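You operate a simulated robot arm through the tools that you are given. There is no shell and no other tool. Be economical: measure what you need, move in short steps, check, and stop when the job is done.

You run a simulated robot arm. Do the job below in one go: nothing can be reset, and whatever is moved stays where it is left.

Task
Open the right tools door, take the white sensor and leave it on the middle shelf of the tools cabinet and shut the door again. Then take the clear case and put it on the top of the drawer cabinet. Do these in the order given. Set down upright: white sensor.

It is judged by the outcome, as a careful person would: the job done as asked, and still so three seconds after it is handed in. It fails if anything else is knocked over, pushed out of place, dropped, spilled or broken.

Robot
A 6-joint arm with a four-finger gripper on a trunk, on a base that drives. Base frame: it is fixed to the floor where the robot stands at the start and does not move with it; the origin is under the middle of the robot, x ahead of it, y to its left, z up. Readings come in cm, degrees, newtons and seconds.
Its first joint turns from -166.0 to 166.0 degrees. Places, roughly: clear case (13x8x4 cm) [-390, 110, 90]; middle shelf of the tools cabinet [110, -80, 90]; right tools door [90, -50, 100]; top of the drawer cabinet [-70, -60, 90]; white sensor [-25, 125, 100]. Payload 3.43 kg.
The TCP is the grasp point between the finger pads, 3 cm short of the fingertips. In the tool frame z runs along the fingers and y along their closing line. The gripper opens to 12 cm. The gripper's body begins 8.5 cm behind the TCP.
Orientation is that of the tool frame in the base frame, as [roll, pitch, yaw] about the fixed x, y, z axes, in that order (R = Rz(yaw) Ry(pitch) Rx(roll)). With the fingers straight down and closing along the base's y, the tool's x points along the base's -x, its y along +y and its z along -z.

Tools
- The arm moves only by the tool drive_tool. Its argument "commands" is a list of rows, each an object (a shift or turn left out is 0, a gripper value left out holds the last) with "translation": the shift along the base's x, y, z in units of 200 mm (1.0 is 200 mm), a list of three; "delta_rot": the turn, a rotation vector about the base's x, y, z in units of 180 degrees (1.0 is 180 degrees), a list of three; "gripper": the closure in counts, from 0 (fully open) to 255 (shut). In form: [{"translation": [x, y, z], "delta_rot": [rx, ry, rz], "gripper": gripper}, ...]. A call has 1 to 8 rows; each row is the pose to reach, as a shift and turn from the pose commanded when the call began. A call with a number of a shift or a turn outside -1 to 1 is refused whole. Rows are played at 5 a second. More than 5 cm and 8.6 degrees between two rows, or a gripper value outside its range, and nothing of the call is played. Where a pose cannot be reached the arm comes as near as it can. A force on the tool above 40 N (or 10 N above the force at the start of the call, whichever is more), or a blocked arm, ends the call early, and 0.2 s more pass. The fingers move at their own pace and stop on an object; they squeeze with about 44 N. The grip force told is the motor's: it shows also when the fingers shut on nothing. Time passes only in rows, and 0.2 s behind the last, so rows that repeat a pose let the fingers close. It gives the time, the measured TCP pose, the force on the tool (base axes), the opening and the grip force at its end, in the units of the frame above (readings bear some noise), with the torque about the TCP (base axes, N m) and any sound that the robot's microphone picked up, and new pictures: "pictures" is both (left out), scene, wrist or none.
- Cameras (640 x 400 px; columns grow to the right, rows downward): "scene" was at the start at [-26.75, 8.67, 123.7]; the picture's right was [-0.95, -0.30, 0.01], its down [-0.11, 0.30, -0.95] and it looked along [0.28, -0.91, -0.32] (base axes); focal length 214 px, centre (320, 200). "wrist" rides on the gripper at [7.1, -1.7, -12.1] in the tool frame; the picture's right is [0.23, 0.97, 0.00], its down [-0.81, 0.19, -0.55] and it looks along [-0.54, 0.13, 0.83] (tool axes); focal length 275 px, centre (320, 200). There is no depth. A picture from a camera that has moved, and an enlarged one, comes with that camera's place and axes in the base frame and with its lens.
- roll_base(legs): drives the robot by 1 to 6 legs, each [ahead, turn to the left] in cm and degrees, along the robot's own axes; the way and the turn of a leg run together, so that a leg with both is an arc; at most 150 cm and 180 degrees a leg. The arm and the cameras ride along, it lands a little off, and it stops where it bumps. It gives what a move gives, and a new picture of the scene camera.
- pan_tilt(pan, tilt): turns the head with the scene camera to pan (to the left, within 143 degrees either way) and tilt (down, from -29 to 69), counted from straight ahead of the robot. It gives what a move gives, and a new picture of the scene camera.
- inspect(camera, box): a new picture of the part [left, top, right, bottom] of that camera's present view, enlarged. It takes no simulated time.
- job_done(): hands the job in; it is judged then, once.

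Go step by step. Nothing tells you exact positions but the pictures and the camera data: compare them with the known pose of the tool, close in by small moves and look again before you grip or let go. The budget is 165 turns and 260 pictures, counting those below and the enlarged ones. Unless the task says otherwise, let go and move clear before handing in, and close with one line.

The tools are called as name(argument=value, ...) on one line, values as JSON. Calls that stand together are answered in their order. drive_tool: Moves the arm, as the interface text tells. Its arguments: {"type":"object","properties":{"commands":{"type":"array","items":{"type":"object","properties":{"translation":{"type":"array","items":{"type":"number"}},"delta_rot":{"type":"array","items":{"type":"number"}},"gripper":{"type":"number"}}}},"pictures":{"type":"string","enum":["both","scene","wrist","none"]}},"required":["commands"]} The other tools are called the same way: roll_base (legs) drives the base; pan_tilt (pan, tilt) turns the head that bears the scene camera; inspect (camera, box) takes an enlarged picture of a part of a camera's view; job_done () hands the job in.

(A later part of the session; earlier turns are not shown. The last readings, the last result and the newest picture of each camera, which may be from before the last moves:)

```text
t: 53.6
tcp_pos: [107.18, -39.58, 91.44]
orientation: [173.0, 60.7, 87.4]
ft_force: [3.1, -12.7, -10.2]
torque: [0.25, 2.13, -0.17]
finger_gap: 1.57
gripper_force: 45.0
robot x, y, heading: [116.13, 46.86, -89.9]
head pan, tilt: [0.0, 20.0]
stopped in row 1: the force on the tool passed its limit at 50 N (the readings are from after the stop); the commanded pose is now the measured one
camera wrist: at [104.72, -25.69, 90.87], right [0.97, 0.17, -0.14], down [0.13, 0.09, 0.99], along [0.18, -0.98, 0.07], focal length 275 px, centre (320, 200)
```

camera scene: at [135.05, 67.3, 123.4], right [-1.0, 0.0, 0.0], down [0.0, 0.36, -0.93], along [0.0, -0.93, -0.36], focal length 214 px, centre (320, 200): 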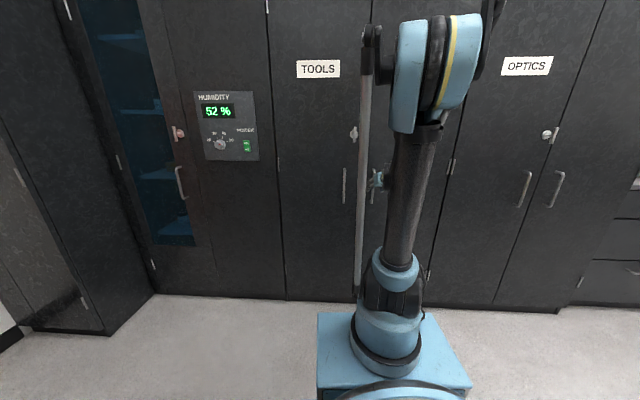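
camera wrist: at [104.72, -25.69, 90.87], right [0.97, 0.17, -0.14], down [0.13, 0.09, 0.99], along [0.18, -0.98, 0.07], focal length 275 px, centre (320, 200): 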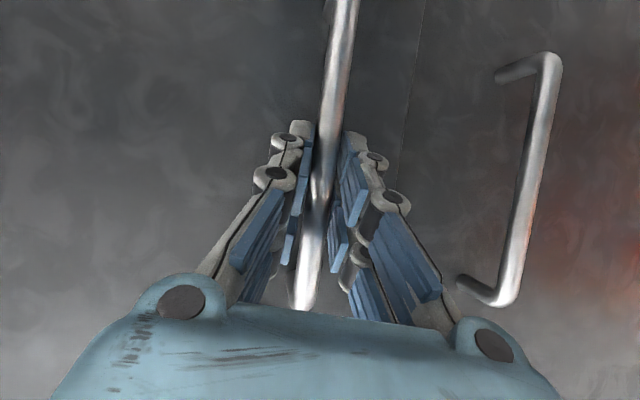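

The door is still in the grip; forces along the pull are low (13 N). I'll keep pulling in small calls.

drive_tool(commands=[{"translation": [-0.005, 0.05, 0], "delta_rot": [0, 0, 0.007]}, {"translation": [-0.013, 0.1, 0], "delta_rot": [0, 0, 0.015]}, {"translation": [-0.025, 0.15, 0], "delta_rot": [0, 0, 0.023]}, {"translation": [-0.04, 0.2, 0], "delta_rot": [0, 0, 0.031]}, {"translation": [-0.06, 0.25, 0], "delta_rot": [0, 0, 0.039]}, {"translation": [-0.08, 0.3, 0], "delta_rot": [0, 0, 0.047]}], pictures="none")

drive_tool(commands=[{"translation": [-0.01, 0.05, 0], "delta_rot": [0, 0, 0.007]}, {"translation": [-0.02, 0.1, 0], "delta_rot": [0, 0, 0.015]}, {"translation": [-0.035, 0.15, 0], "delta_rot": [0, 0, 0.023]}, {"translation": [-0.05, 0.2, 0], "delta_rot": [0, 0, 0.031]}, {"translation": [-0.07, 0.25, 0], "delta_rot": [0, 0, 0.039]}, {"translation": [-0.09, 0.3, 0], "delta_rot": [0, 0, 0.047]}], pictures="wrist")

```text
t: 54.8
tcp_pos: [106.17, -33.81, 92.24]
orientation: [173.0, 61.3, 93.9]
ft_force: [-14.7, -11.8, -29.0]
torque: [0.03, 2.3, -0.29]
finger_gap: 1.59
gripper_force: 44.7
robot x, y, heading: [116.07, 47.13, -89.6]
head pan, tilt: [0.0, 20.0]
stopped in row 5: the force on the tool passed its limit at 43 N (the readings are from after the stop); the commanded pose is now the measured one
```

```text
t: 55.6
tcp_pos: [105.05, -29.68, 93.18]
orientation: [173.6, 62.1, 98.2]
ft_force: [-49.0, -25.2, -24.8]
torque: [-0.22, 2.44, -0.5]
finger_gap: 1.56
gripper_force: 45.0
robot x, y, heading: [116.1, 47.5, -90.0]
head pan, tilt: [0.0, 20.0]
stopped in row 4: the force on the tool passed its limit at 46 N (the readings are from after the stop); the commanded pose is now the measured one
camera wrist: at [99.96, -16.53, 92.43], right [0.93, 0.34, -0.15], down [0.11, 0.14, 0.98], along [0.36, -0.93, 0.09], focal length 275 px, centre (320, 200)
```

wrist: 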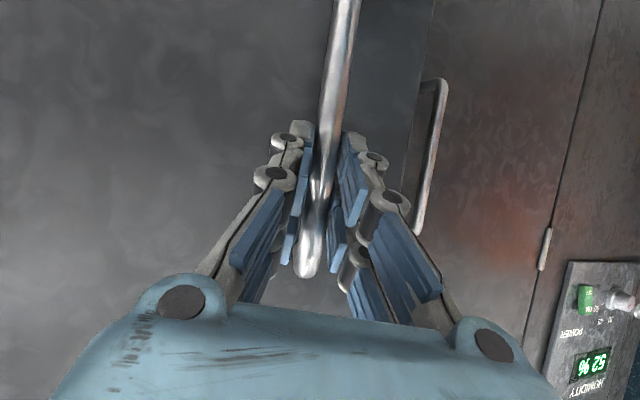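

Progress: the door is roughly 17° open. The force asks for more −x; continue.

drive_tool(commands=[{"translation": [-0.03, 0.02, 0], "delta_rot": [0, 0, 0.007]}, {"translation": [-0.05, 0.06, 0.01], "delta_rot": [0, 0, 0.015]}, {"translation": [-0.075, 0.11, 0.01], "delta_rot": [0, 0, 0.023]}, {"translation": [-0.1, 0.16, 0.01], "delta_rot": [0, 0, 0.031]}, {"translation": [-0.125, 0.21, 0.01], "delta_rot": [0, 0, 0.039]}, {"translation": [-0.15, 0.26, 0.01], "delta_rot": [0, 0, 0.047]}], pictures="none")

drive_tool(commands=[{"translation": [-0.02, 0.04, 0], "delta_rot": [0, 0, 0.007]}, {"translation": [-0.045, 0.08, 0.0], "delta_rot": [0, 0, 0.015]}, {"translation": [-0.07, 0.12, 0.0], "delta_rot": [0, 0, 0.023]}, {"translation": [-0.1, 0.16, 0.0], "delta_rot": [0, 0, 0.031]}, {"translation": [-0.13, 0.2, 0.0], "delta_rot": [0, 0, 0.039]}, {"translation": [-0.16, 0.24, 0.0], "delta_rot": [0, 0, 0.047]}])

```text
t: 57.0
tcp_pos: [102.51, -24.4, 93.29]
orientation: [173.1, 62.0, 106.7]
ft_force: [-12.7, -5.7, -35.1]
torque: [-0.67, 2.13, -0.12]
finger_gap: 1.54
gripper_force: 45.1
robot x, y, heading: [116.38, 47.49, -89.8]
head pan, tilt: [0.0, 20.0]
```

```text
t: 58.5
tcp_pos: [99.15, -19.45, 93.51]
orientation: [172.9, 62.1, 115.2]
ft_force: [-14.1, -10.7, -7.2]
torque: [-0.89, 2.16, -0.18]
finger_gap: 1.53
gripper_force: 45.4
robot x, y, heading: [116.26, 47.21, -89.8]
head pan, tilt: [0.0, 20.0]
camera scene: at [135.05, 67.29, 123.37], right [-1.0, 0.0, 0.0], down [0.0, 0.36, -0.93], along [0.0, -0.93, -0.36], focal length 214 px, centre (320, 200)
camera wrist: at [90.51, -8.4, 92.63], right [0.78, 0.6, -0.15], down [0.06, 0.17, 0.98], along [0.62, -0.78, 0.1], focal length 275 px, centre (320, 200)
```

scene: 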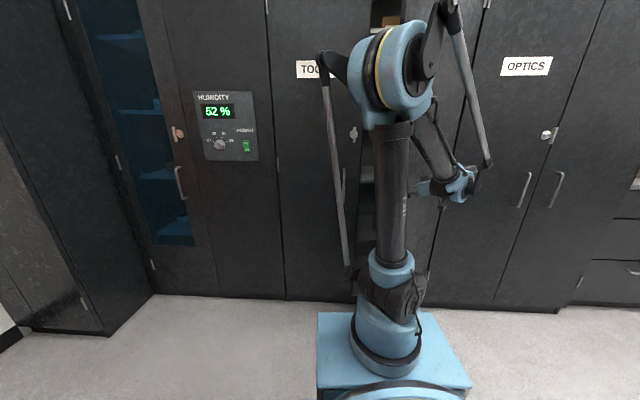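
wrist: 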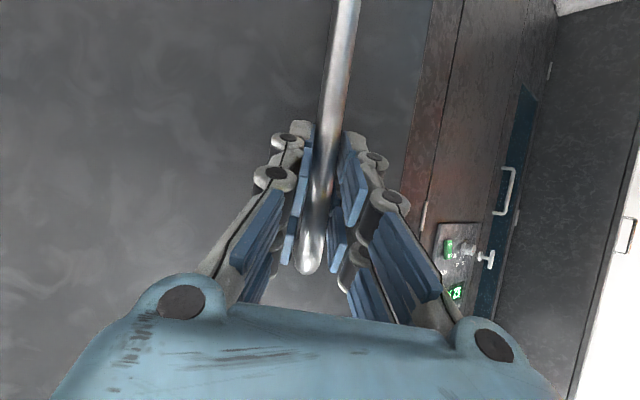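

The door is about 28° open and moving well now. Continue the arc.

drive_tool(commands=[{"translation": [-0.034, 0.04, 0], "delta_rot": [0, 0, 0.008]}, {"translation": [-0.068, 0.08, 0.0], "delta_rot": [0, 0, 0.017]}, {"translation": [-0.104, 0.117, 0.0], "delta_rot": [0, 0, 0.025]}, {"translation": [-0.14, 0.155, 0.0], "delta_rot": [0, 0, 0.033]}, {"translation": [-0.176, 0.192, 0.0], "delta_rot": [0, 0, 0.042]}, {"translation": [-0.213, 0.23, 0.0], "delta_rot": [0, 0, 0.05]}, {"translation": [-0.251, 0.265, 0.0], "delta_rot": [0, 0, 0.058]}, {"translation": [-0.29, 0.3, 0.0], "delta_rot": [0, 0, 0.067]}], pictures="none")

drive_tool(commands=[{"translation": [-0.04, 0.033, 0], "delta_rot": [0, 0, 0.008]}, {"translation": [-0.08, 0.066, 0.0], "delta_rot": [0, 0, 0.017]}, {"translation": [-0.124, 0.098, 0.0], "delta_rot": [0, 0, 0.025]}, {"translation": [-0.167, 0.128, 0.0], "delta_rot": [0, 0, 0.033]}, {"translation": [-0.21, 0.157, 0.0], "delta_rot": [0, 0, 0.042]}, {"translation": [-0.255, 0.185, 0.0], "delta_rot": [0, 0, 0.05]}, {"translation": [-0.3, 0.21, 0.0], "delta_rot": [0, 0, 0.058]}, {"translation": [-0.345, 0.235, 0.0], "delta_rot": [0, 0, 0.067]}])

```text
t: 60.2
tcp_pos: [93.36, -13.5, 93.65]
orientation: [172.9, 62.1, 127.2]
ft_force: [-6.7, -8.2, -16.7]
torque: [-1.2, 1.92, -0.13]
finger_gap: 1.54
gripper_force: 44.9
robot x, y, heading: [116.37, 47.09, -89.6]
head pan, tilt: [0.0, 20.0]
```

```text
t: 61.6
tcp_pos: [88.72, -9.86, 93.98]
orientation: [174.5, 62.5, 136.9]
ft_force: [-45.2, -73.6, -28.0]
torque: [-1.62, 2.23, -0.87]
finger_gap: 1.81
gripper_force: 45.2
out of reach, approached as far as the arm can: row 6
robot x, y, heading: [116.1, 47.46, -89.9]
head pan, tilt: [0.0, 20.0]
stopped in row 6: the force on the tool passed its limit at 54 N (the readings are from after the stop); the commanded pose is now the measured one
camera scene: at [134.93, 67.03, 123.43], right [-1.0, 0.0, 0.0], down [0.0, 0.36, -0.93], along [0.0, -0.93, -0.36], focal length 214 px, centre (320, 200)
camera wrist: at [76.69, -2.43, 93.1], right [0.53, 0.84, -0.16], down [0.0, 0.19, 0.98], along [0.85, -0.52, 0.1], focal length 275 px, centre (320, 200)
```

scene: 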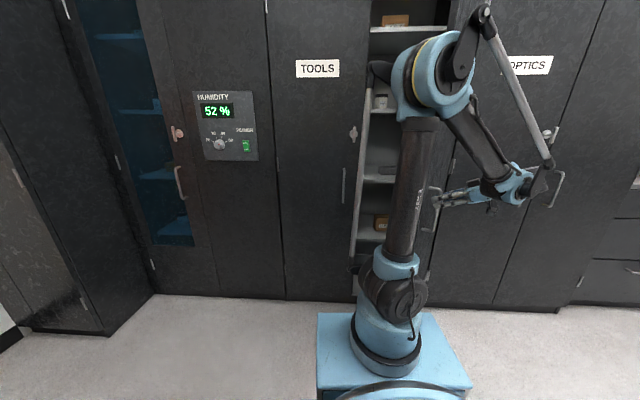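
wrist: 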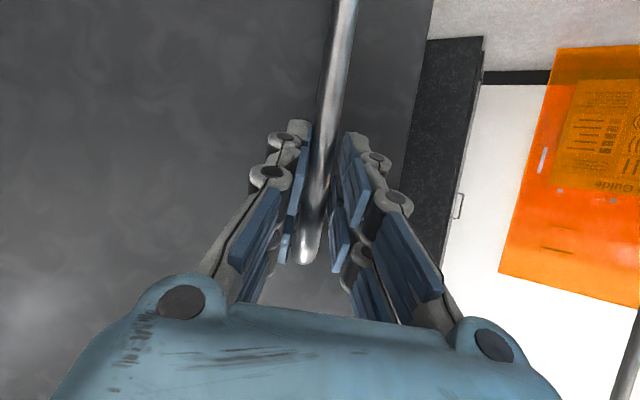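

The door is about 50° open, at the arm's reach limit in this pose. Release and back off along the tool's axis, then check that it stays.

drive_tool(commands=[{"gripper": 130}, {"gripper": 130}, {"gripper": 130}], pictures="none")

drive_tool(commands=[{"translation": [-0.1, 0.15, 0.1]}, {"translation": [-0.2, 0.3, 0.2]}, {"translation": [-0.2, 0.5, 0.3]}, {"translation": [-0.2, 0.5, 0.4]}])

```text
t: 62.4
tcp_pos: [89.18, -9.33, 94.11]
orientation: [174.1, 62.5, 136.8]
ft_force: [-0.3, 0.2, -0.7]
torque: [0.0, 0.01, 0.01]
finger_gap: 5.87
gripper_force: 0.0
robot x, y, heading: [116.41, 47.28, -89.9]
head pan, tilt: [0.0, 20.0]
```

```text
t: 63.4
tcp_pos: [87.79, -8.55, 101.55]
orientation: [176.7, 61.1, 137.0]
ft_force: [-1.3, 0.6, 0.6]
torque: [0.03, -0.05, 0.04]
finger_gap: 5.88
gripper_force: 0.1
out of reach, approached as far as the arm can: row 1, 2, 3, 4
robot x, y, heading: [116.32, 47.28, -90.1]
head pan, tilt: [0.0, 20.0]
camera scene: at [135.07, 67.34, 123.36], right [-1.0, 0.0, 0.0], down [0.0, 0.35, -0.93], along [0.0, -0.93, -0.35], focal length 214 px, centre (320, 200)
camera wrist: at [76.05, -0.83, 101.02], right [0.55, 0.82, -0.18], down [0.04, 0.19, 0.98], along [0.84, -0.54, 0.07], focal length 275 px, centre (320, 200)
```

scene: 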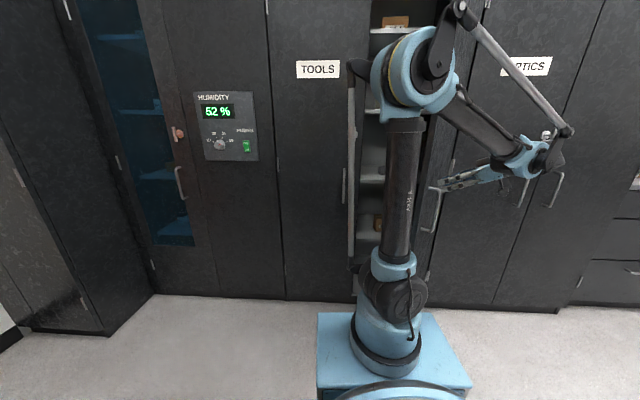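
wrist: 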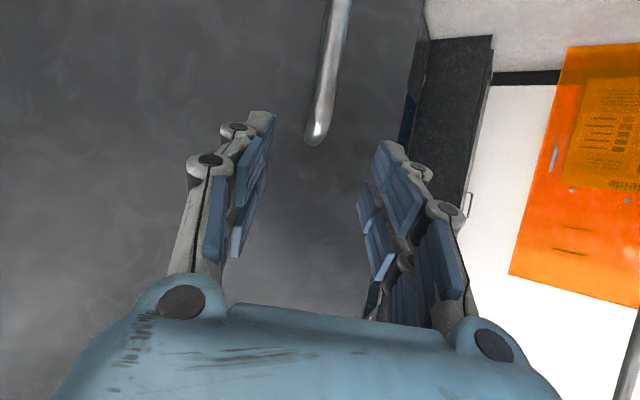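

The door stays at about 50°. Now I bring the tool back in front, pointing down, clear of the handle.

drive_tool(commands=[{"translation": [0, 0.05, 0.1], "delta_rot": [0, 0, -0.03]}, {"translation": [0, 0.15, 0.2], "delta_rot": [0, 0, -0.07]}, {"translation": [0, 0.3, 0.3], "delta_rot": [0, 0, -0.11]}, {"translation": [0.05, 0.4, 0.4], "delta_rot": [0, 0, -0.15]}, {"translation": [0.1, 0.5, 0.5], "delta_rot": [0, 0, -0.19]}, {"translation": [0.2, 0.6, 0.5], "delta_rot": [0, 0, -0.23]}, {"translation": [0.3, 0.6, 0.5], "delta_rot": [0, 0, -0.26]}])

```text
t: 65.0
tcp_pos: [94.29, 3.51, 111.57]
orientation: [177.1, 61.0, 90.2]
ft_force: [0.4, 0.8, 0.6]
torque: [0.06, -0.03, -0.01]
finger_gap: 5.86
gripper_force: 0.1
robot x, y, heading: [116.26, 47.36, -89.8]
head pan, tilt: [0.0, 20.0]
camera scene: at [135.08, 67.35, 123.35], right [-1.0, 0.0, 0.0], down [0.0, 0.35, -0.93], along [0.0, -0.93, -0.35], focal length 214 px, centre (320, 200)
camera wrist: at [91.95, 17.51, 110.98], right [0.97, 0.16, -0.18], down [0.16, 0.1, 0.98], along [0.17, -0.98, 0.07], focal length 275 px, centre (320, 200)
```

scene: 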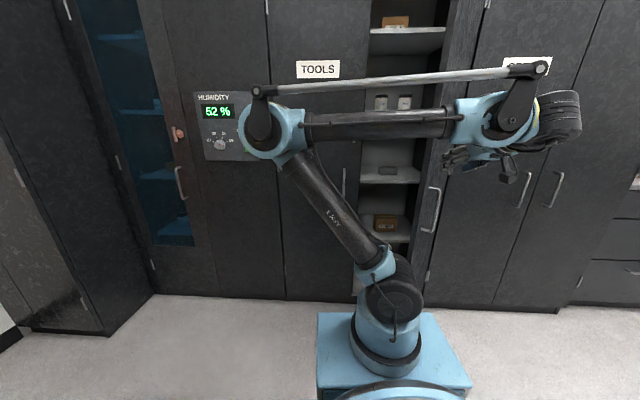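
wrist: 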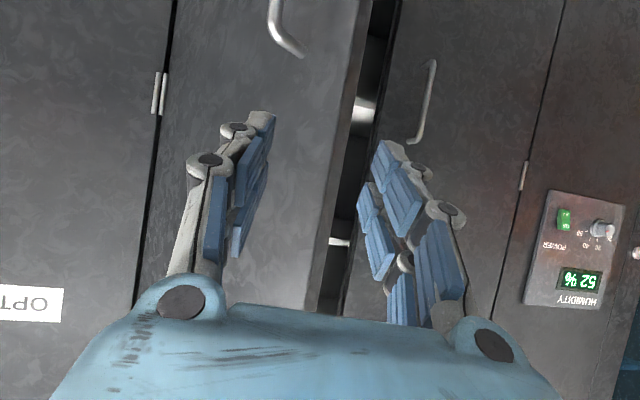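

I can see the shelves now: the middle one near z≈87 with a small grey item on it. I'll turn the tool down and move it to the inner side of the door's free edge.

drive_tool(commands=[{"translation": [0.2, 0, 0], "delta_rot": [0.04, 0, 0]}, {"translation": [0.4, 0, 0], "delta_rot": [0.08, 0, 0]}, {"translation": [0.6, 0, 0], "delta_rot": [0.12, 0, 0]}, {"translation": [0.8, 0, 0], "delta_rot": [0.16, 0, 0]}, {"translation": [0.9, 0, 0], "delta_rot": [0.2, 0, 0]}, {"translation": [0.9, -0.1, 0], "delta_rot": [0.24, 0, 0]}, {"translation": [0.9, -0.2, 0], "delta_rot": [0.28, 0, 0], "gripper": 255}, {"translation": [0.9, -0.4, 0], "delta_rot": [0.3, 0, 0]}])

```text
t: 66.8
tcp_pos: [112.12, -4.27, 111.4]
orientation: [176.8, 7.1, 89.8]
ft_force: [2.9, 0.5, 0.3]
torque: [0.01, 0.2, -0.04]
finger_gap: 0.02
gripper_force: 33.3
out of reach, approached as far as the arm can: row 4
robot x, y, heading: [116.01, 47.5, -90.0]
head pan, tilt: [0.0, 20.0]
camera scene: at [135.08, 67.37, 123.35], right [-1.0, 0.0, 0.0], down [0.0, 0.35, -0.93], along [0.0, -0.93, -0.35], focal length 214 px, centre (320, 200)
camera wrist: at [109.86, 4.25, 122.28], right [0.97, 0.23, 0.03], down [0.16, -0.74, 0.66], along [0.17, -0.64, -0.75], focal length 275 px, centre (320, 200)
```

scene: 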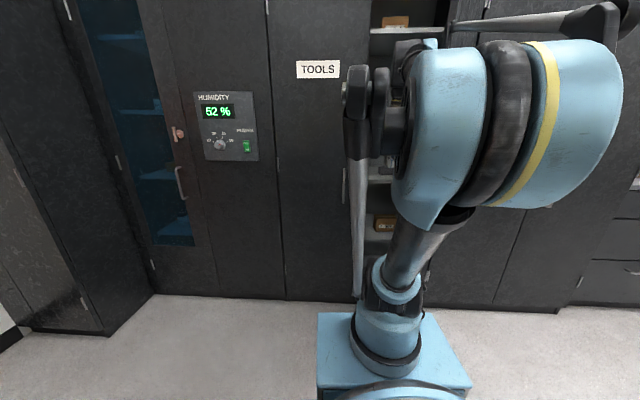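
wrist: 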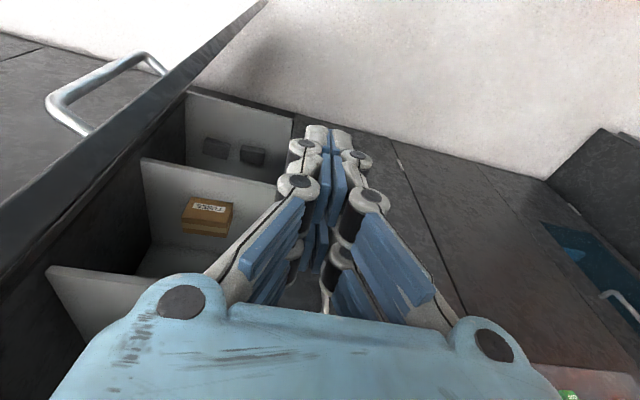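

The tool is inside the swing near the free edge. Move to y≈−25, then sweep −x against the door's inner face.

drive_tool(commands=[{"translation": [0, -0.25, 0]}, {"translation": [0, -0.5, 0]}, {"translation": [0, -0.75, 0]}, {"translation": [-0.05, -1.0, 0]}, {"translation": [-0.25, -1.0, 0]}, {"translation": [-0.45, -1.0, 0]}, {"translation": [-0.6, -1.0, 0]}], pictures="none")

drive_tool(commands=[{"translation": [-0.15, 0.05, 0]}, {"translation": [-0.3, 0.15, 0]}, {"translation": [-0.45, 0.3, 0]}, {"translation": [-0.6, 0.4, 0]}, {"translation": [-0.75, 0.47, 0]}, {"translation": [-0.9, 0.53, 0]}, {"translation": [-1.0, 0.57, 0]}])

```text
refused: row 4 steps farther than a row can; nothing moved
```

```text
t: 68.4
tcp_pos: [92.37, 6.99, 111.68]
orientation: [176.7, 7.1, 90.2]
ft_force: [0.5, 0.1, 0.3]
torque: [0.0, 0.02, -0.02]
finger_gap: 0.01
gripper_force: 33.5
robot x, y, heading: [115.92, 47.33, -89.7]
head pan, tilt: [0.0, 20.0]
camera scene: at [135.1, 67.35, 123.35], right [-1.0, 0.0, 0.0], down [0.0, 0.35, -0.93], along [0.0, -0.93, -0.35], focal length 214 px, centre (320, 200)
camera wrist: at [89.96, 15.63, 122.69], right [0.97, 0.24, 0.03], down [0.16, -0.73, 0.66], along [0.18, -0.64, -0.75], focal length 275 px, centre (320, 200)
```

scene: 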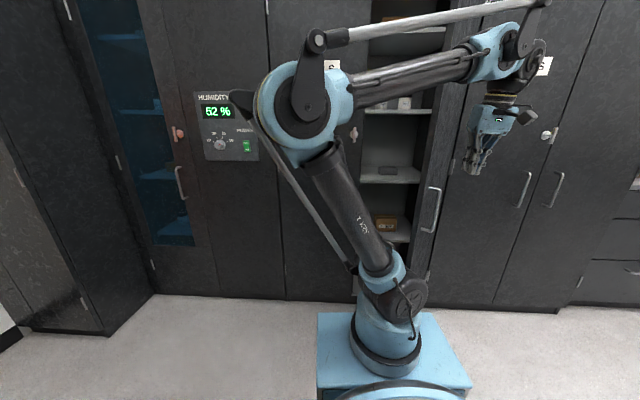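
wrist: 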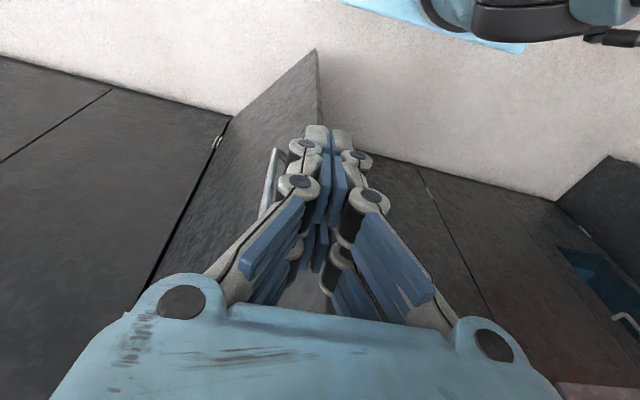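

My first call was refused, so the sweep ran in free air in front of the door. I'll go back to the inner side.

drive_tool(commands=[{"translation": [0.24, 0, 0]}, {"translation": [0.48, 0, 0]}, {"translation": [0.72, 0, 0]}, {"translation": [0.96, 0, 0]}, {"translation": [0.98, -0.24, 0]}, {"translation": [0.98, -0.48, 0]}, {"translation": [0.98, -0.72, 0]}, {"translation": [0.98, -0.96, 0]}], pictures="none")

```text
t: 70.2
tcp_pos: [111.74, -11.91, 111.74]
orientation: [176.6, 7.2, 90.1]
ft_force: [0.4, 0.6, -0.2]
torque: [-0.06, 0.01, 0.0]
finger_gap: 0.01
gripper_force: 32.9
robot x, y, heading: [116.22, 47.37, -89.6]
head pan, tilt: [0.0, 20.0]
```

drive_tool(commands=[{"translation": [0, -0.22, 0]}, {"translation": [0, -0.44, 0]}, {"translation": [-0.05, -0.65, 0]}, {"translation": [-0.25, -0.7, 0]}, {"translation": [-0.45, -0.7, 0]}, {"translation": [-0.65, -0.68, 0]}])

```text
t: 71.6
tcp_pos: [98.79, -25.31, 111.63]
orientation: [176.8, 7.0, 90.1]
ft_force: [0.2, -0.2, -0.4]
torque: [-0.06, 0.09, -0.01]
finger_gap: 0.01
gripper_force: 33.1
robot x, y, heading: [116.31, 47.14, -89.8]
head pan, tilt: [0.0, 20.0]
camera scene: at [135.12, 67.35, 123.35], right [-1.0, 0.0, 0.0], down [0.0, 0.35, -0.93], along [0.0, -0.93, -0.35], focal length 214 px, centre (320, 200)
camera wrist: at [96.4, -16.82, 122.47], right [0.97, 0.24, 0.03], down [0.16, -0.73, 0.66], along [0.18, -0.64, -0.75], focal length 275 px, centre (320, 200)
```

scene: 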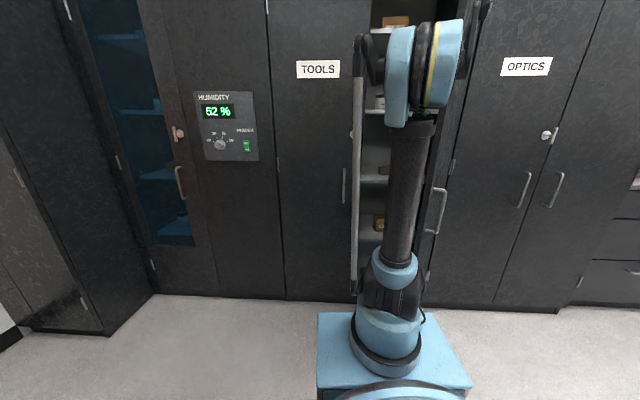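
wrist: 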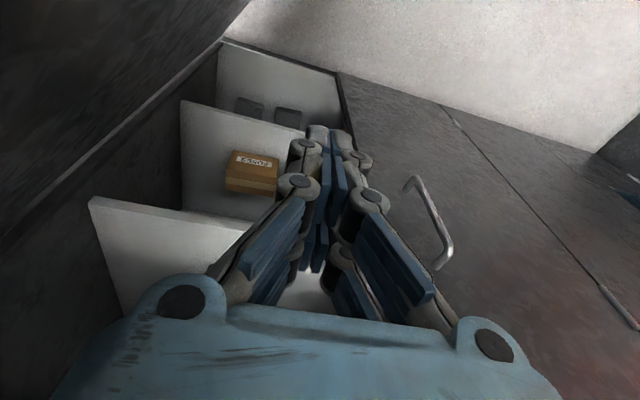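

Door's inner face is on the left, in front of the tool's side. Sweep along the opening arc.

drive_tool(commands=[{"translation": [-0.12, 0.1, 0]}, {"translation": [-0.25, 0.2, 0]}, {"translation": [-0.38, 0.29, 0]}, {"translation": [-0.52, 0.37, 0]}, {"translation": [-0.66, 0.44, 0]}, {"translation": [-0.8, 0.5, 0]}, {"translation": [-0.95, 0.56, 0]}], pictures="wrist")

```text
t: 73.2
tcp_pos: [79.87, -14.67, 111.51]
orientation: [176.6, 7.2, 90.2]
ft_force: [0.4, -0.6, 0.1]
torque: [-0.05, -0.01, 0.01]
finger_gap: 0.0
gripper_force: 33.5
robot x, y, heading: [116.17, 47.36, -89.8]
head pan, tilt: [0.0, 20.0]
camera wrist: at [77.41, -6.05, 122.47], right [0.97, 0.24, 0.03], down [0.16, -0.73, 0.66], along [0.18, -0.64, -0.75], focal length 275 px, centre (320, 200)
```

wrist: 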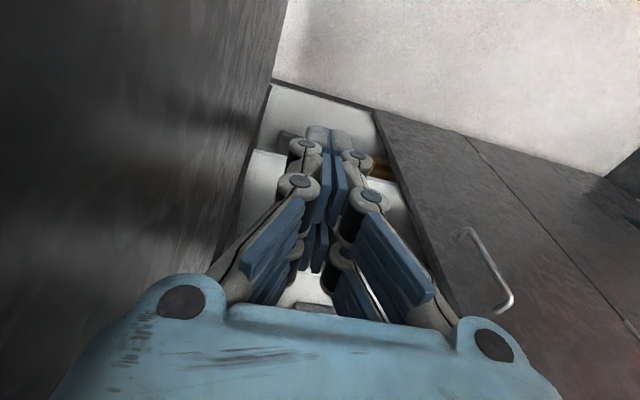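

drive_tool(commands=[{"translation": [-0.13, 0.05, 0]}, {"translation": [-0.27, 0.08, 0]}, {"translation": [-0.4, 0.1, 0]}, {"translation": [-0.54, 0.1, 0]}, {"translation": [-0.66, 0.1, 0]}, {"translation": [-0.45, 0.1, 0]}, {"translation": [-0.25, 0.1, 0]}])

```text
t: 74.1
tcp_pos: [71.64, -11.03, 112.34]
orientation: [176.4, 7.7, 90.3]
ft_force: [0.3, -4.0, -1.8]
torque: [0.29, 0.04, 0.01]
finger_gap: 0.02
gripper_force: 33.5
robot x, y, heading: [116.15, 47.35, -89.9]
head pan, tilt: [0.0, 20.0]
stopped in row 4: the force on the tool passed its limit at 87 N (the readings are from after the stop); the commanded pose is now the measured one
camera scene: at [135.11, 67.24, 123.36], right [-1.0, 0.0, 0.0], down [0.0, 0.36, -0.93], along [0.0, -0.93, -0.36], focal length 214 px, centre (320, 200)
camera wrist: at [69.19, -2.38, 123.18], right [0.97, 0.24, 0.03], down [0.16, -0.73, 0.67], along [0.18, -0.64, -0.74], focal length 275 px, centre (320, 200)
```

scene: 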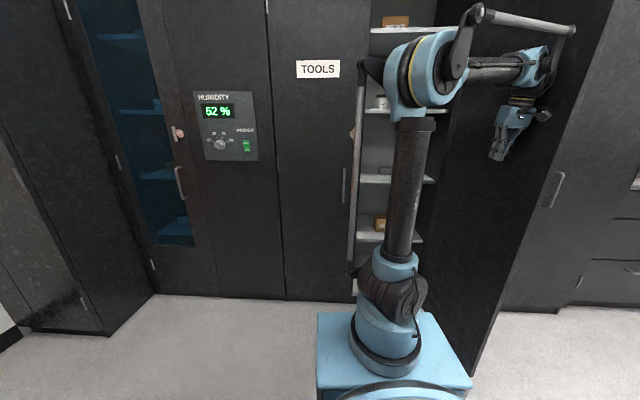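
wrist: 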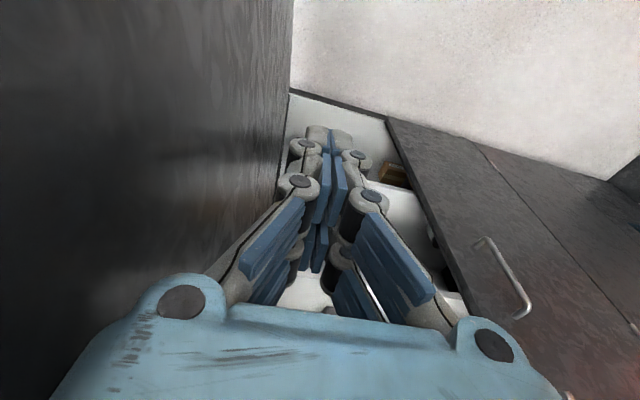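

The door is fully open at its stop (~97°). I'll retract the arm in front of the robot and then go for the sensor.

drive_tool(commands=[{"translation": [0.2, 0.02, 0]}, {"translation": [0.4, 0.08, 0]}, {"translation": [0.6, 0.16, 0]}, {"translation": [0.8, 0.24, 0.05]}, {"translation": [0.98, 0.3, 0.1]}, {"translation": [0.99, 0.4, 0.1], "gripper": 0}], pictures="none")

drive_tool(commands=[{"translation": [0.2, 0.1, 0]}, {"translation": [0.4, 0.2, 0]}, {"translation": [0.5, 0.3, 0]}, {"translation": [0.6, 0.3, 0]}], pictures="scene")

inspect(camera="scene", box=[340, 0, 480, 260])

```text
t: 75.5
tcp_pos: [91.37, -2.95, 114.23]
orientation: [176.5, 7.7, 90.3]
ft_force: [-0.1, 0.8, 0.3]
torque: [-0.01, -0.02, -0.01]
finger_gap: 9.14
gripper_force: 0.0
robot x, y, heading: [116.16, 47.45, -90.1]
head pan, tilt: [0.0, 20.0]
```

```text
t: 76.5
tcp_pos: [103.79, 3.07, 114.39]
orientation: [176.5, 7.7, 90.4]
ft_force: [0.3, 0.1, 0.1]
torque: [-0.03, 0.01, 0.01]
finger_gap: 11.99
gripper_force: 0.0
robot x, y, heading: [116.48, 47.56, -89.8]
head pan, tilt: [0.0, 20.0]
camera scene: at [135.1, 67.35, 123.35], right [-1.0, 0.0, 0.0], down [0.0, 0.35, -0.93], along [0.0, -0.93, -0.35], focal length 214 px, centre (320, 200)
```

scene: 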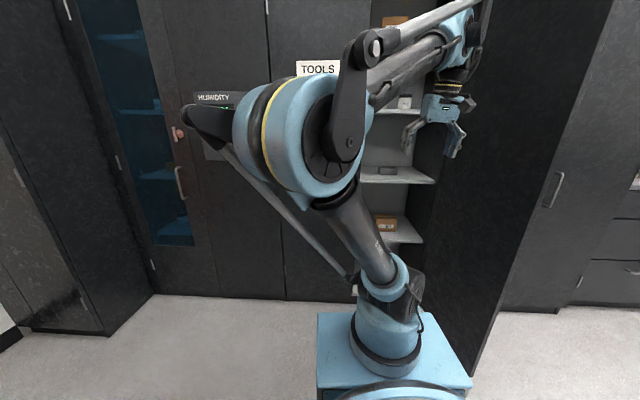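

```text
1.54 times, centred on (410, 130) of scene
camera zoom: at [135.1, 67.35, 123.35], right [-1.0, 0.0, 0.0], down [0.0, 0.35, -0.93], along [0.0, -0.93, -0.35], focal length 330 px, centre (182, 308)
```

zoom: 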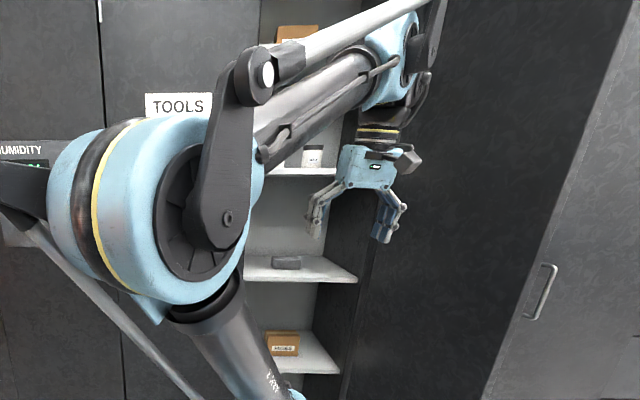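

Door open and shelf seen at z≈90. Now drive to the optical table.

roll_base(legs=[[0, -90], [140, 0], [0, -90]])

pan_tilt(pan=0, tilt=30)

```text
t: 92.3
tcp_pos: [-11.76, 91.11, 114.49]
orientation: [176.5, 7.7, -90.3]
ft_force: [0.4, 0.3, 0.6]
torque: [0.02, 0.01, 0.0]
finger_gap: 12.02
gripper_force: 0.0
robot x, y, heading: [-25.71, 46.92, 89.6]
head pan, tilt: [0.0, 20.0]
camera scene: at [-45.04, 27.05, 123.33], right [1.0, -0.01, 0.0], down [0.0, -0.35, -0.94], along [0.01, 0.94, -0.35], focal length 214 px, centre (320, 200)
```

scene: 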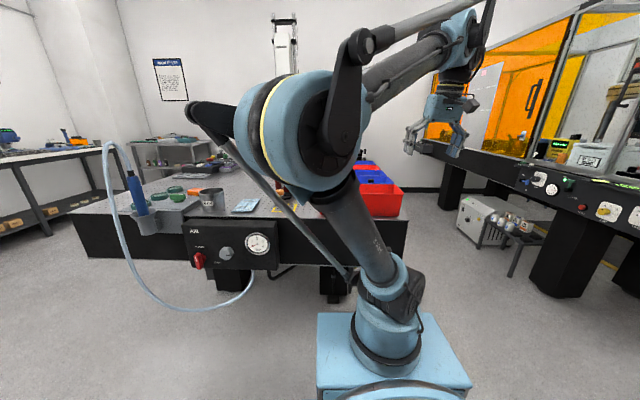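

```text
t: 93.0
tcp_pos: [-11.99, 89.81, 114.98]
orientation: [176.5, 8.4, -90.3]
ft_force: [1.0, -0.8, -0.7]
torque: [0.01, 0.01, 0.01]
finger_gap: 12.0
gripper_force: 0.1
robot x, y, heading: [-25.78, 47.19, 89.7]
head pan, tilt: [0.0, 30.0]
camera scene: at [-45.04, 26.76, 121.74], right [1.0, -0.01, 0.0], down [0.0, -0.51, -0.86], along [0.01, 0.86, -0.51], focal length 214 px, centre (320, 200)
```

scene: 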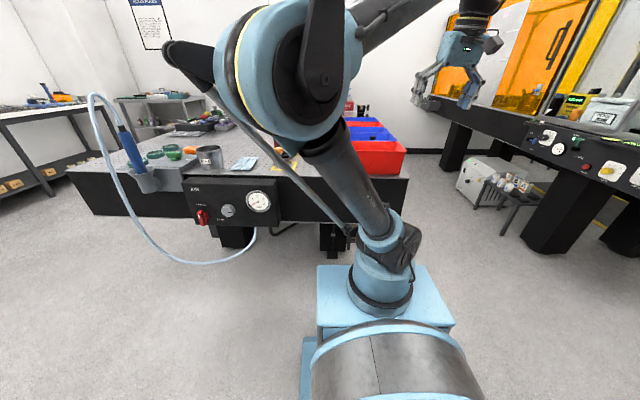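

Bins span about x −42…−16, y from 93, tops near z 101. I'll look through the wrist camera.

inspect(camera="wrist", box=[0, 0, 640, 400])

```text
1.00 times, centred on (320, 200) of wrist (not enlarged: the box is as wide or as high as the picture)
camera zoom: at [-9.59, 80.97, 125.7], right [-0.97, -0.23, 0.02], down [-0.15, 0.72, 0.68], along [-0.17, 0.65, -0.74], focal length 275 px, centre (320, 200)
```

zoom: 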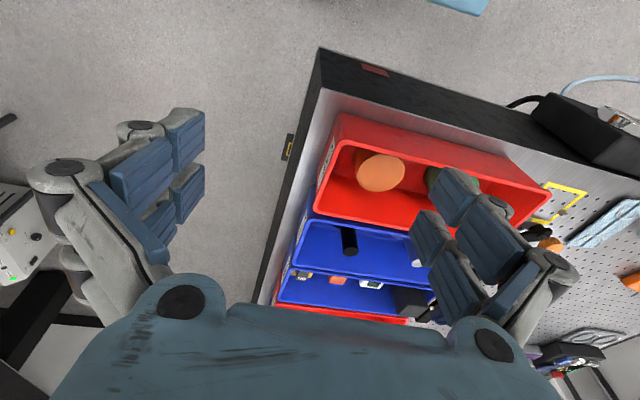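

The third (blue) bin holds small sensors. Zoom in.

inspect(camera="wrist", box=[260, 200, 460, 325])

```text
3.20 times, centred on (360, 262) of wrist
camera zoom: at [-9.59, 80.97, 125.7], right [-0.97, -0.23, 0.02], down [-0.15, 0.72, 0.68], along [-0.17, 0.65, -0.74], focal length 881 px, centre (192, 0)
```

zoom: 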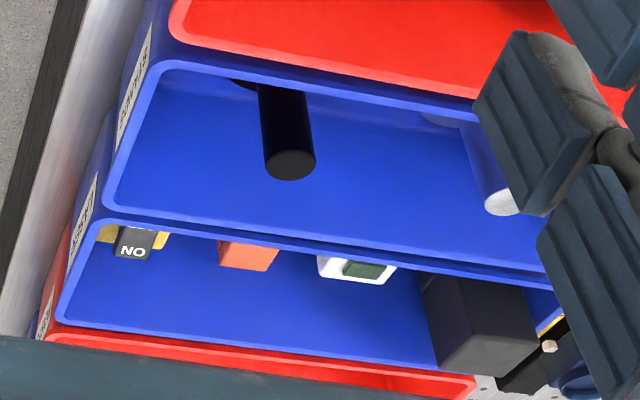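

The white sensor (with a small green display) lies in the third bin at about (−31, 125.5). I'll move the hand above for a direct view.

drive_tool(commands=[{"translation": [-0.17, 0.17, 0.05]}, {"translation": [-0.34, 0.34, 0.1]}, {"translation": [-0.51, 0.51, 0.15]}, {"translation": [-0.68, 0.68, 0.2]}, {"translation": [-0.85, 0.85, 0.2]}, {"translation": [-0.95, 1.0, 0.2]}, {"translation": [-0.95, 1.0, 0.2]}], pictures="wrist")

```text
t: 94.6
tcp_pos: [-30.62, 109.73, 118.84]
orientation: [176.4, 8.4, -90.2]
ft_force: [-0.5, 0.1, 0.0]
torque: [0.01, -0.01, -0.01]
finger_gap: 12.01
gripper_force: 0.1
robot x, y, heading: [-25.59, 46.91, 89.6]
head pan, tilt: [0.0, 30.0]
camera wrist: at [-28.33, 100.88, 129.6], right [-0.97, -0.23, 0.03], down [-0.15, 0.72, 0.68], along [-0.17, 0.65, -0.74], focal length 275 px, centre (320, 200)
```

wrist: 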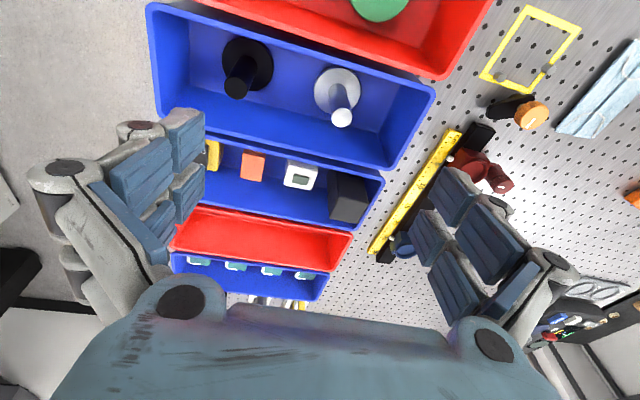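

inspect(camera="wrist", box=[200, 120, 400, 245])

```text
3.20 times, centred on (300, 182) of wrist
camera zoom: at [-28.33, 100.88, 129.6], right [-0.97, -0.23, 0.03], down [-0.15, 0.72, 0.68], along [-0.17, 0.65, -0.74], focal length 881 px, centre (384, 256)
```

zoom: 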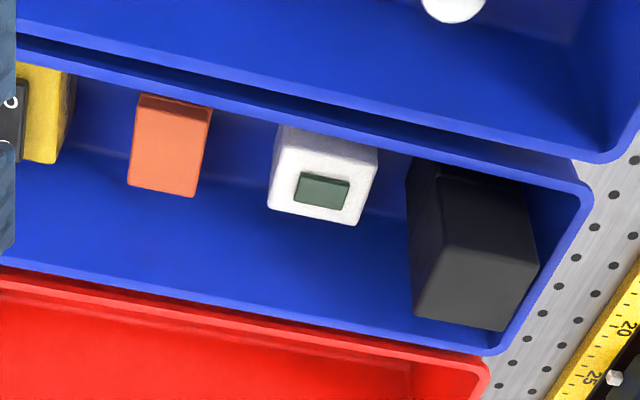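

The white sensor stands with its display on top, between an orange one and a black box. I'll grip it along y (free room in the bin), so I turn the hand 90° and level it.

drive_tool(commands=[{"delta_rot": [-0.023, -0.01, 0]}, {"delta_rot": [-0.0465, -0.02, 0]}], pictures="none")

drive_tool(commands=[{"delta_rot": [0, 0, 0.045]}, {"delta_rot": [0, 0, 0.09]}, {"delta_rot": [0, 0, 0.135]}, {"delta_rot": [0, 0, 0.18]}, {"delta_rot": [0, 0, 0.225]}, {"delta_rot": [0, 0, 0.27]}, {"delta_rot": [0, 0, 0.315]}, {"delta_rot": [0, 0, 0.36]}], pictures="none")

drive_tool(commands=[{"delta_rot": [0, 0, 0.045]}, {"delta_rot": [0, 0, 0.09]}, {"delta_rot": [0, 0, 0.14]}, {"translation": [0, 0.2, 0], "delta_rot": [0, 0, 0.14]}, {"translation": [0, 0.4, 0], "delta_rot": [0, 0, 0.14]}, {"translation": [0, 0.6, 0], "delta_rot": [0, 0, 0.14]}, {"translation": [0, 0.75, 0], "delta_rot": [0, 0, 0.14]}, {"translation": [0, 0.75, 0], "delta_rot": [0, 0, 0.14]}], pictures="wrist")

```text
t: 95.2
tcp_pos: [-30.59, 109.78, 118.93]
orientation: [-180.0, -0.1, -90.1]
ft_force: [-0.1, -0.4, -0.5]
torque: [0.02, 0.04, -0.02]
finger_gap: 12.0
gripper_force: 0.0
robot x, y, heading: [-25.55, 47.05, 89.4]
head pan, tilt: [0.0, 30.0]
```

```text
t: 97.0
tcp_pos: [-30.74, 109.68, 118.76]
orientation: [179.9, 0.1, -25.1]
ft_force: [-0.3, 0.5, -0.5]
torque: [-0.02, -0.02, -0.02]
finger_gap: 12.02
gripper_force: 0.1
robot x, y, heading: [-25.69, 46.96, 89.4]
head pan, tilt: [0.0, 30.0]
```

```text
refused: row 3 steps farther than a row can; nothing moved
```

drive_tool(commands=[{"delta_rot": [0, 0, 0.045]}, {"delta_rot": [0, 0, 0.09]}, {"delta_rot": [0, 0, 0.135]}, {"translation": [0, 0.2, 0], "delta_rot": [0, 0, 0.139]}, {"translation": [0, 0.4, 0], "delta_rot": [0, 0, 0.139]}, {"translation": [0, 0.6, 0], "delta_rot": [0, 0, 0.139]}, {"translation": [0, 0.75, 0], "delta_rot": [0, 0, 0.139]}, {"translation": [0, 0.75, 0], "delta_rot": [0, 0, 0.139]}], pictures="wrist")

```text
t: 98.8
tcp_pos: [-30.89, 124.47, 119.26]
orientation: [-180.0, 0.1, -0.1]
ft_force: [0.0, 0.3, 0.8]
torque: [0.0, -0.01, -0.02]
finger_gap: 12.0
gripper_force: 0.1
robot x, y, heading: [-25.77, 46.7, 89.4]
head pan, tilt: [0.0, 30.0]
camera wrist: at [-23.71, 126.14, 131.19], right [0.23, -0.97, 0.0], down [-0.81, -0.19, 0.55], along [-0.54, -0.12, -0.83], focal length 275 px, centre (320, 200)
```

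wrist: 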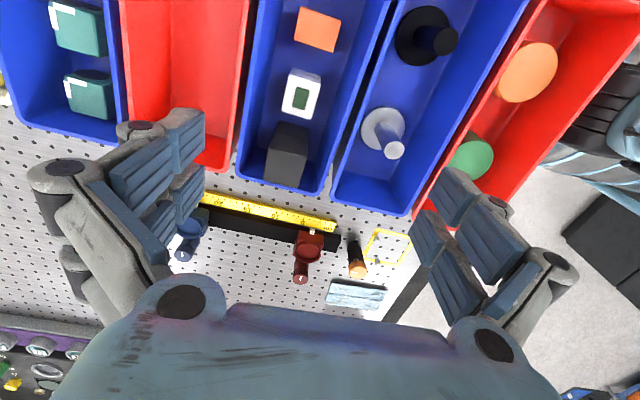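

inspect(camera="wrist", box=[220, 0, 420, 200])

```text
2.00 times, centred on (320, 100) of wrist
camera zoom: at [-23.71, 126.14, 131.19], right [0.23, -0.97, 0.0], down [-0.81, -0.19, 0.55], along [-0.54, -0.12, -0.83], focal length 551 px, centre (320, 400)
```

zoom: 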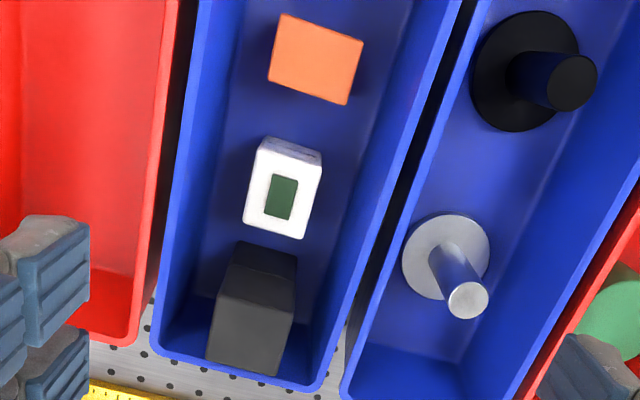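

Sensor centre ≈ (−31.7, 126.6), about 3.5 × 4.5 cm. Pre-close to 6 cm, centre and descend part-way.

drive_tool(commands=[{"translation": [-0.02, 0.05, 0], "gripper": 127}, {"translation": [-0.04, 0.1, -0.15]}, {"translation": [-0.04, 0.1, -0.35]}, {"translation": [-0.04, 0.1, -0.55]}, {"translation": [-0.04, 0.1, -0.55]}], pictures="wrist")

inspect(camera="wrist", box=[200, 0, 440, 240])

```text
t: 100.0
tcp_pos: [-31.48, 126.31, 107.95]
orientation: [-180.0, 0.1, -0.1]
ft_force: [0.1, 0.9, 0.0]
torque: [-0.01, -0.01, -0.01]
finger_gap: 6.04
gripper_force: 0.0
robot x, y, heading: [-25.84, 46.85, 89.3]
head pan, tilt: [0.0, 30.0]
camera wrist: at [-24.21, 127.97, 119.96], right [0.23, -0.97, 0.0], down [-0.81, -0.19, 0.55], along [-0.54, -0.12, -0.83], focal length 275 px, centre (320, 200)
```

wrist: 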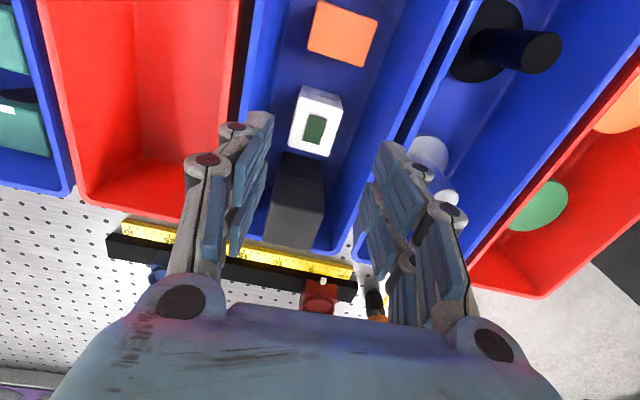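

```text
1.67 times, centred on (320, 120) of wrist
camera zoom: at [-24.21, 127.97, 119.96], right [0.23, -0.97, 0.0], down [-0.81, -0.19, 0.55], along [-0.54, -0.12, -0.83], focal length 459 px, centre (320, 333)
```

zoom: 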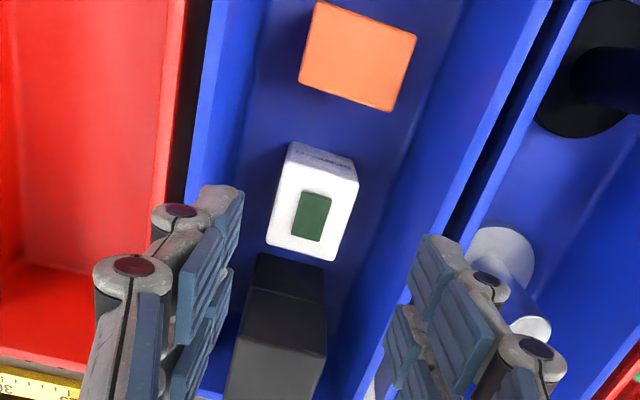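

Sensor top at z≈97, centre (−31.9, 126.75). Descend slowly to TCP z≈98.5 with small corrections.

drive_tool(commands=[{"translation": [-0.02, 0.02, -0.12]}, {"translation": [-0.02, 0.02, -0.24]}, {"translation": [-0.02, 0.02, -0.36]}, {"translation": [-0.02, 0.02, -0.47]}, {"translation": [-0.02, 0.02, -0.47]}], pictures="wrist")

inspect(camera="wrist", box=[200, 60, 440, 300])

```text
t: 101.2
tcp_pos: [-31.77, 127.03, 98.36]
orientation: [179.9, 0.1, -0.1]
ft_force: [-0.2, -4.1, 2.7]
torque: [0.12, -0.04, -0.03]
finger_gap: 5.89
gripper_force: 0.0
robot x, y, heading: [-25.81, 46.9, 89.6]
head pan, tilt: [0.0, 30.0]
camera wrist: at [-24.65, 128.74, 110.49], right [0.23, -0.97, 0.0], down [-0.81, -0.19, 0.55], along [-0.54, -0.12, -0.83], focal length 275 px, centre (320, 200)
```

wrist: 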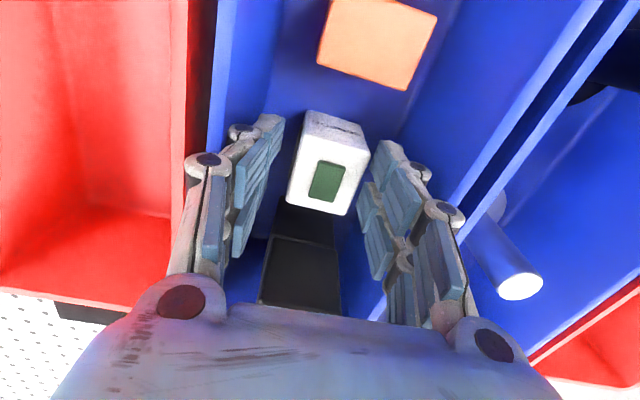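

```text
1.67 times, centred on (320, 180) of wrist
camera zoom: at [-24.65, 128.74, 110.49], right [0.23, -0.97, 0.0], down [-0.81, -0.19, 0.55], along [-0.54, -0.12, -0.83], focal length 459 px, centre (320, 233)
```

zoom: 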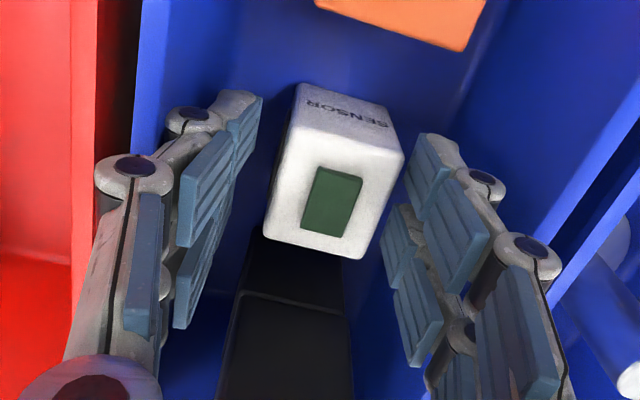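

The sensor sits between the pads. Lower a touch and close.

drive_tool(commands=[{"translation": [0.01, -0.012, 0], "gripper": 140}, {"translation": [0.01, -0.012, -0.03], "gripper": 150}, {"translation": [0.01, -0.012, -0.03], "gripper": 255}, {"translation": [0.01, -0.012, -0.03], "gripper": 255}, {"translation": [0.01, -0.012, -0.03], "gripper": 255}], pictures="wrist")

```text
t: 102.4
tcp_pos: [-31.72, 126.82, 97.98]
orientation: [-179.9, 0.2, -0.1]
ft_force: [1.2, 3.3, 12.3]
torque: [0.22, -0.01, -0.03]
finger_gap: 3.96
gripper_force: 44.5
robot x, y, heading: [-25.32, 47.04, 89.6]
head pan, tilt: [0.0, 30.0]
camera wrist: at [-24.6, 128.44, 109.97], right [0.23, -0.97, 0.0], down [-0.81, -0.19, 0.55], along [-0.54, -0.12, -0.83], focal length 275 px, centre (320, 200)
```

wrist: 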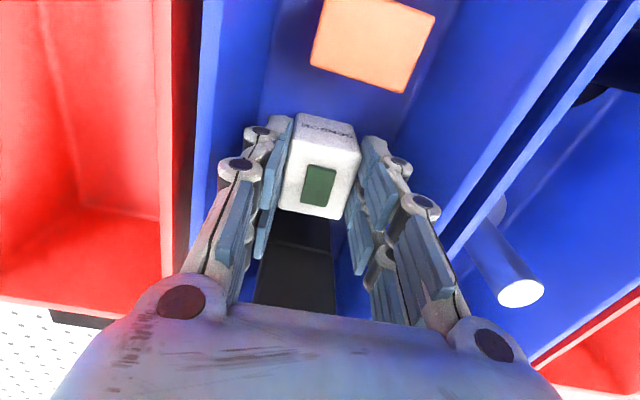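

Gripped at 3.96 cm. Lift straight up.

drive_tool(commands=[{"translation": [0, 0, 0.1]}, {"translation": [0, 0, 0.3]}, {"translation": [0, 0, 0.5]}, {"translation": [0, 0, 0.7]}, {"translation": [0, 0, 0.9]}, {"translation": [0, 0, 0.9]}], pictures="wrist")

inspect(camera="wrist", box=[200, 60, 440, 300])

```text
t: 103.8
tcp_pos: [-31.4, 127.02, 115.98]
orientation: [-179.9, 0.1, -0.1]
ft_force: [-0.2, 0.0, -3.3]
torque: [0.03, -0.02, 0.0]
finger_gap: 3.96
gripper_force: 44.3
robot x, y, heading: [-25.6, 47.18, 89.6]
head pan, tilt: [0.0, 30.0]
camera wrist: at [-24.28, 128.68, 128.06], right [0.23, -0.97, 0.0], down [-0.81, -0.19, 0.55], along [-0.54, -0.12, -0.83], focal length 275 px, centre (320, 200)
```

wrist: 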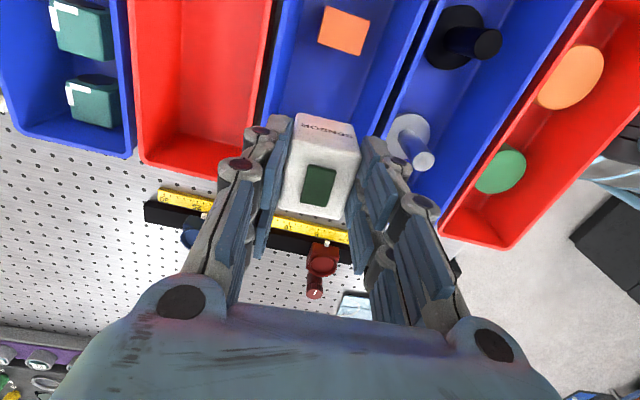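

```text
1.67 times, centred on (320, 180) of wrist
camera zoom: at [-24.28, 128.68, 128.06], right [0.23, -0.97, 0.0], down [-0.81, -0.19, 0.55], along [-0.54, -0.12, -0.83], focal length 459 px, centre (320, 233)
```

zoom: 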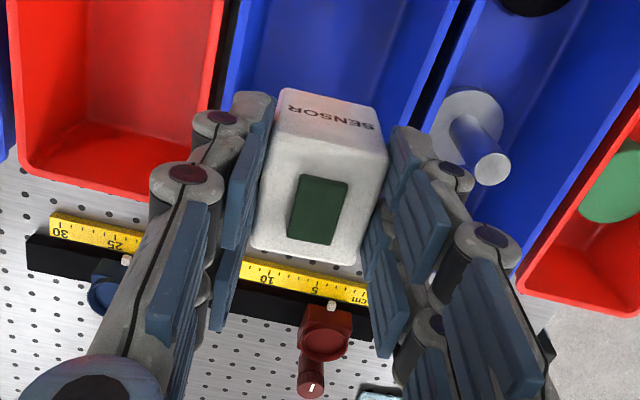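

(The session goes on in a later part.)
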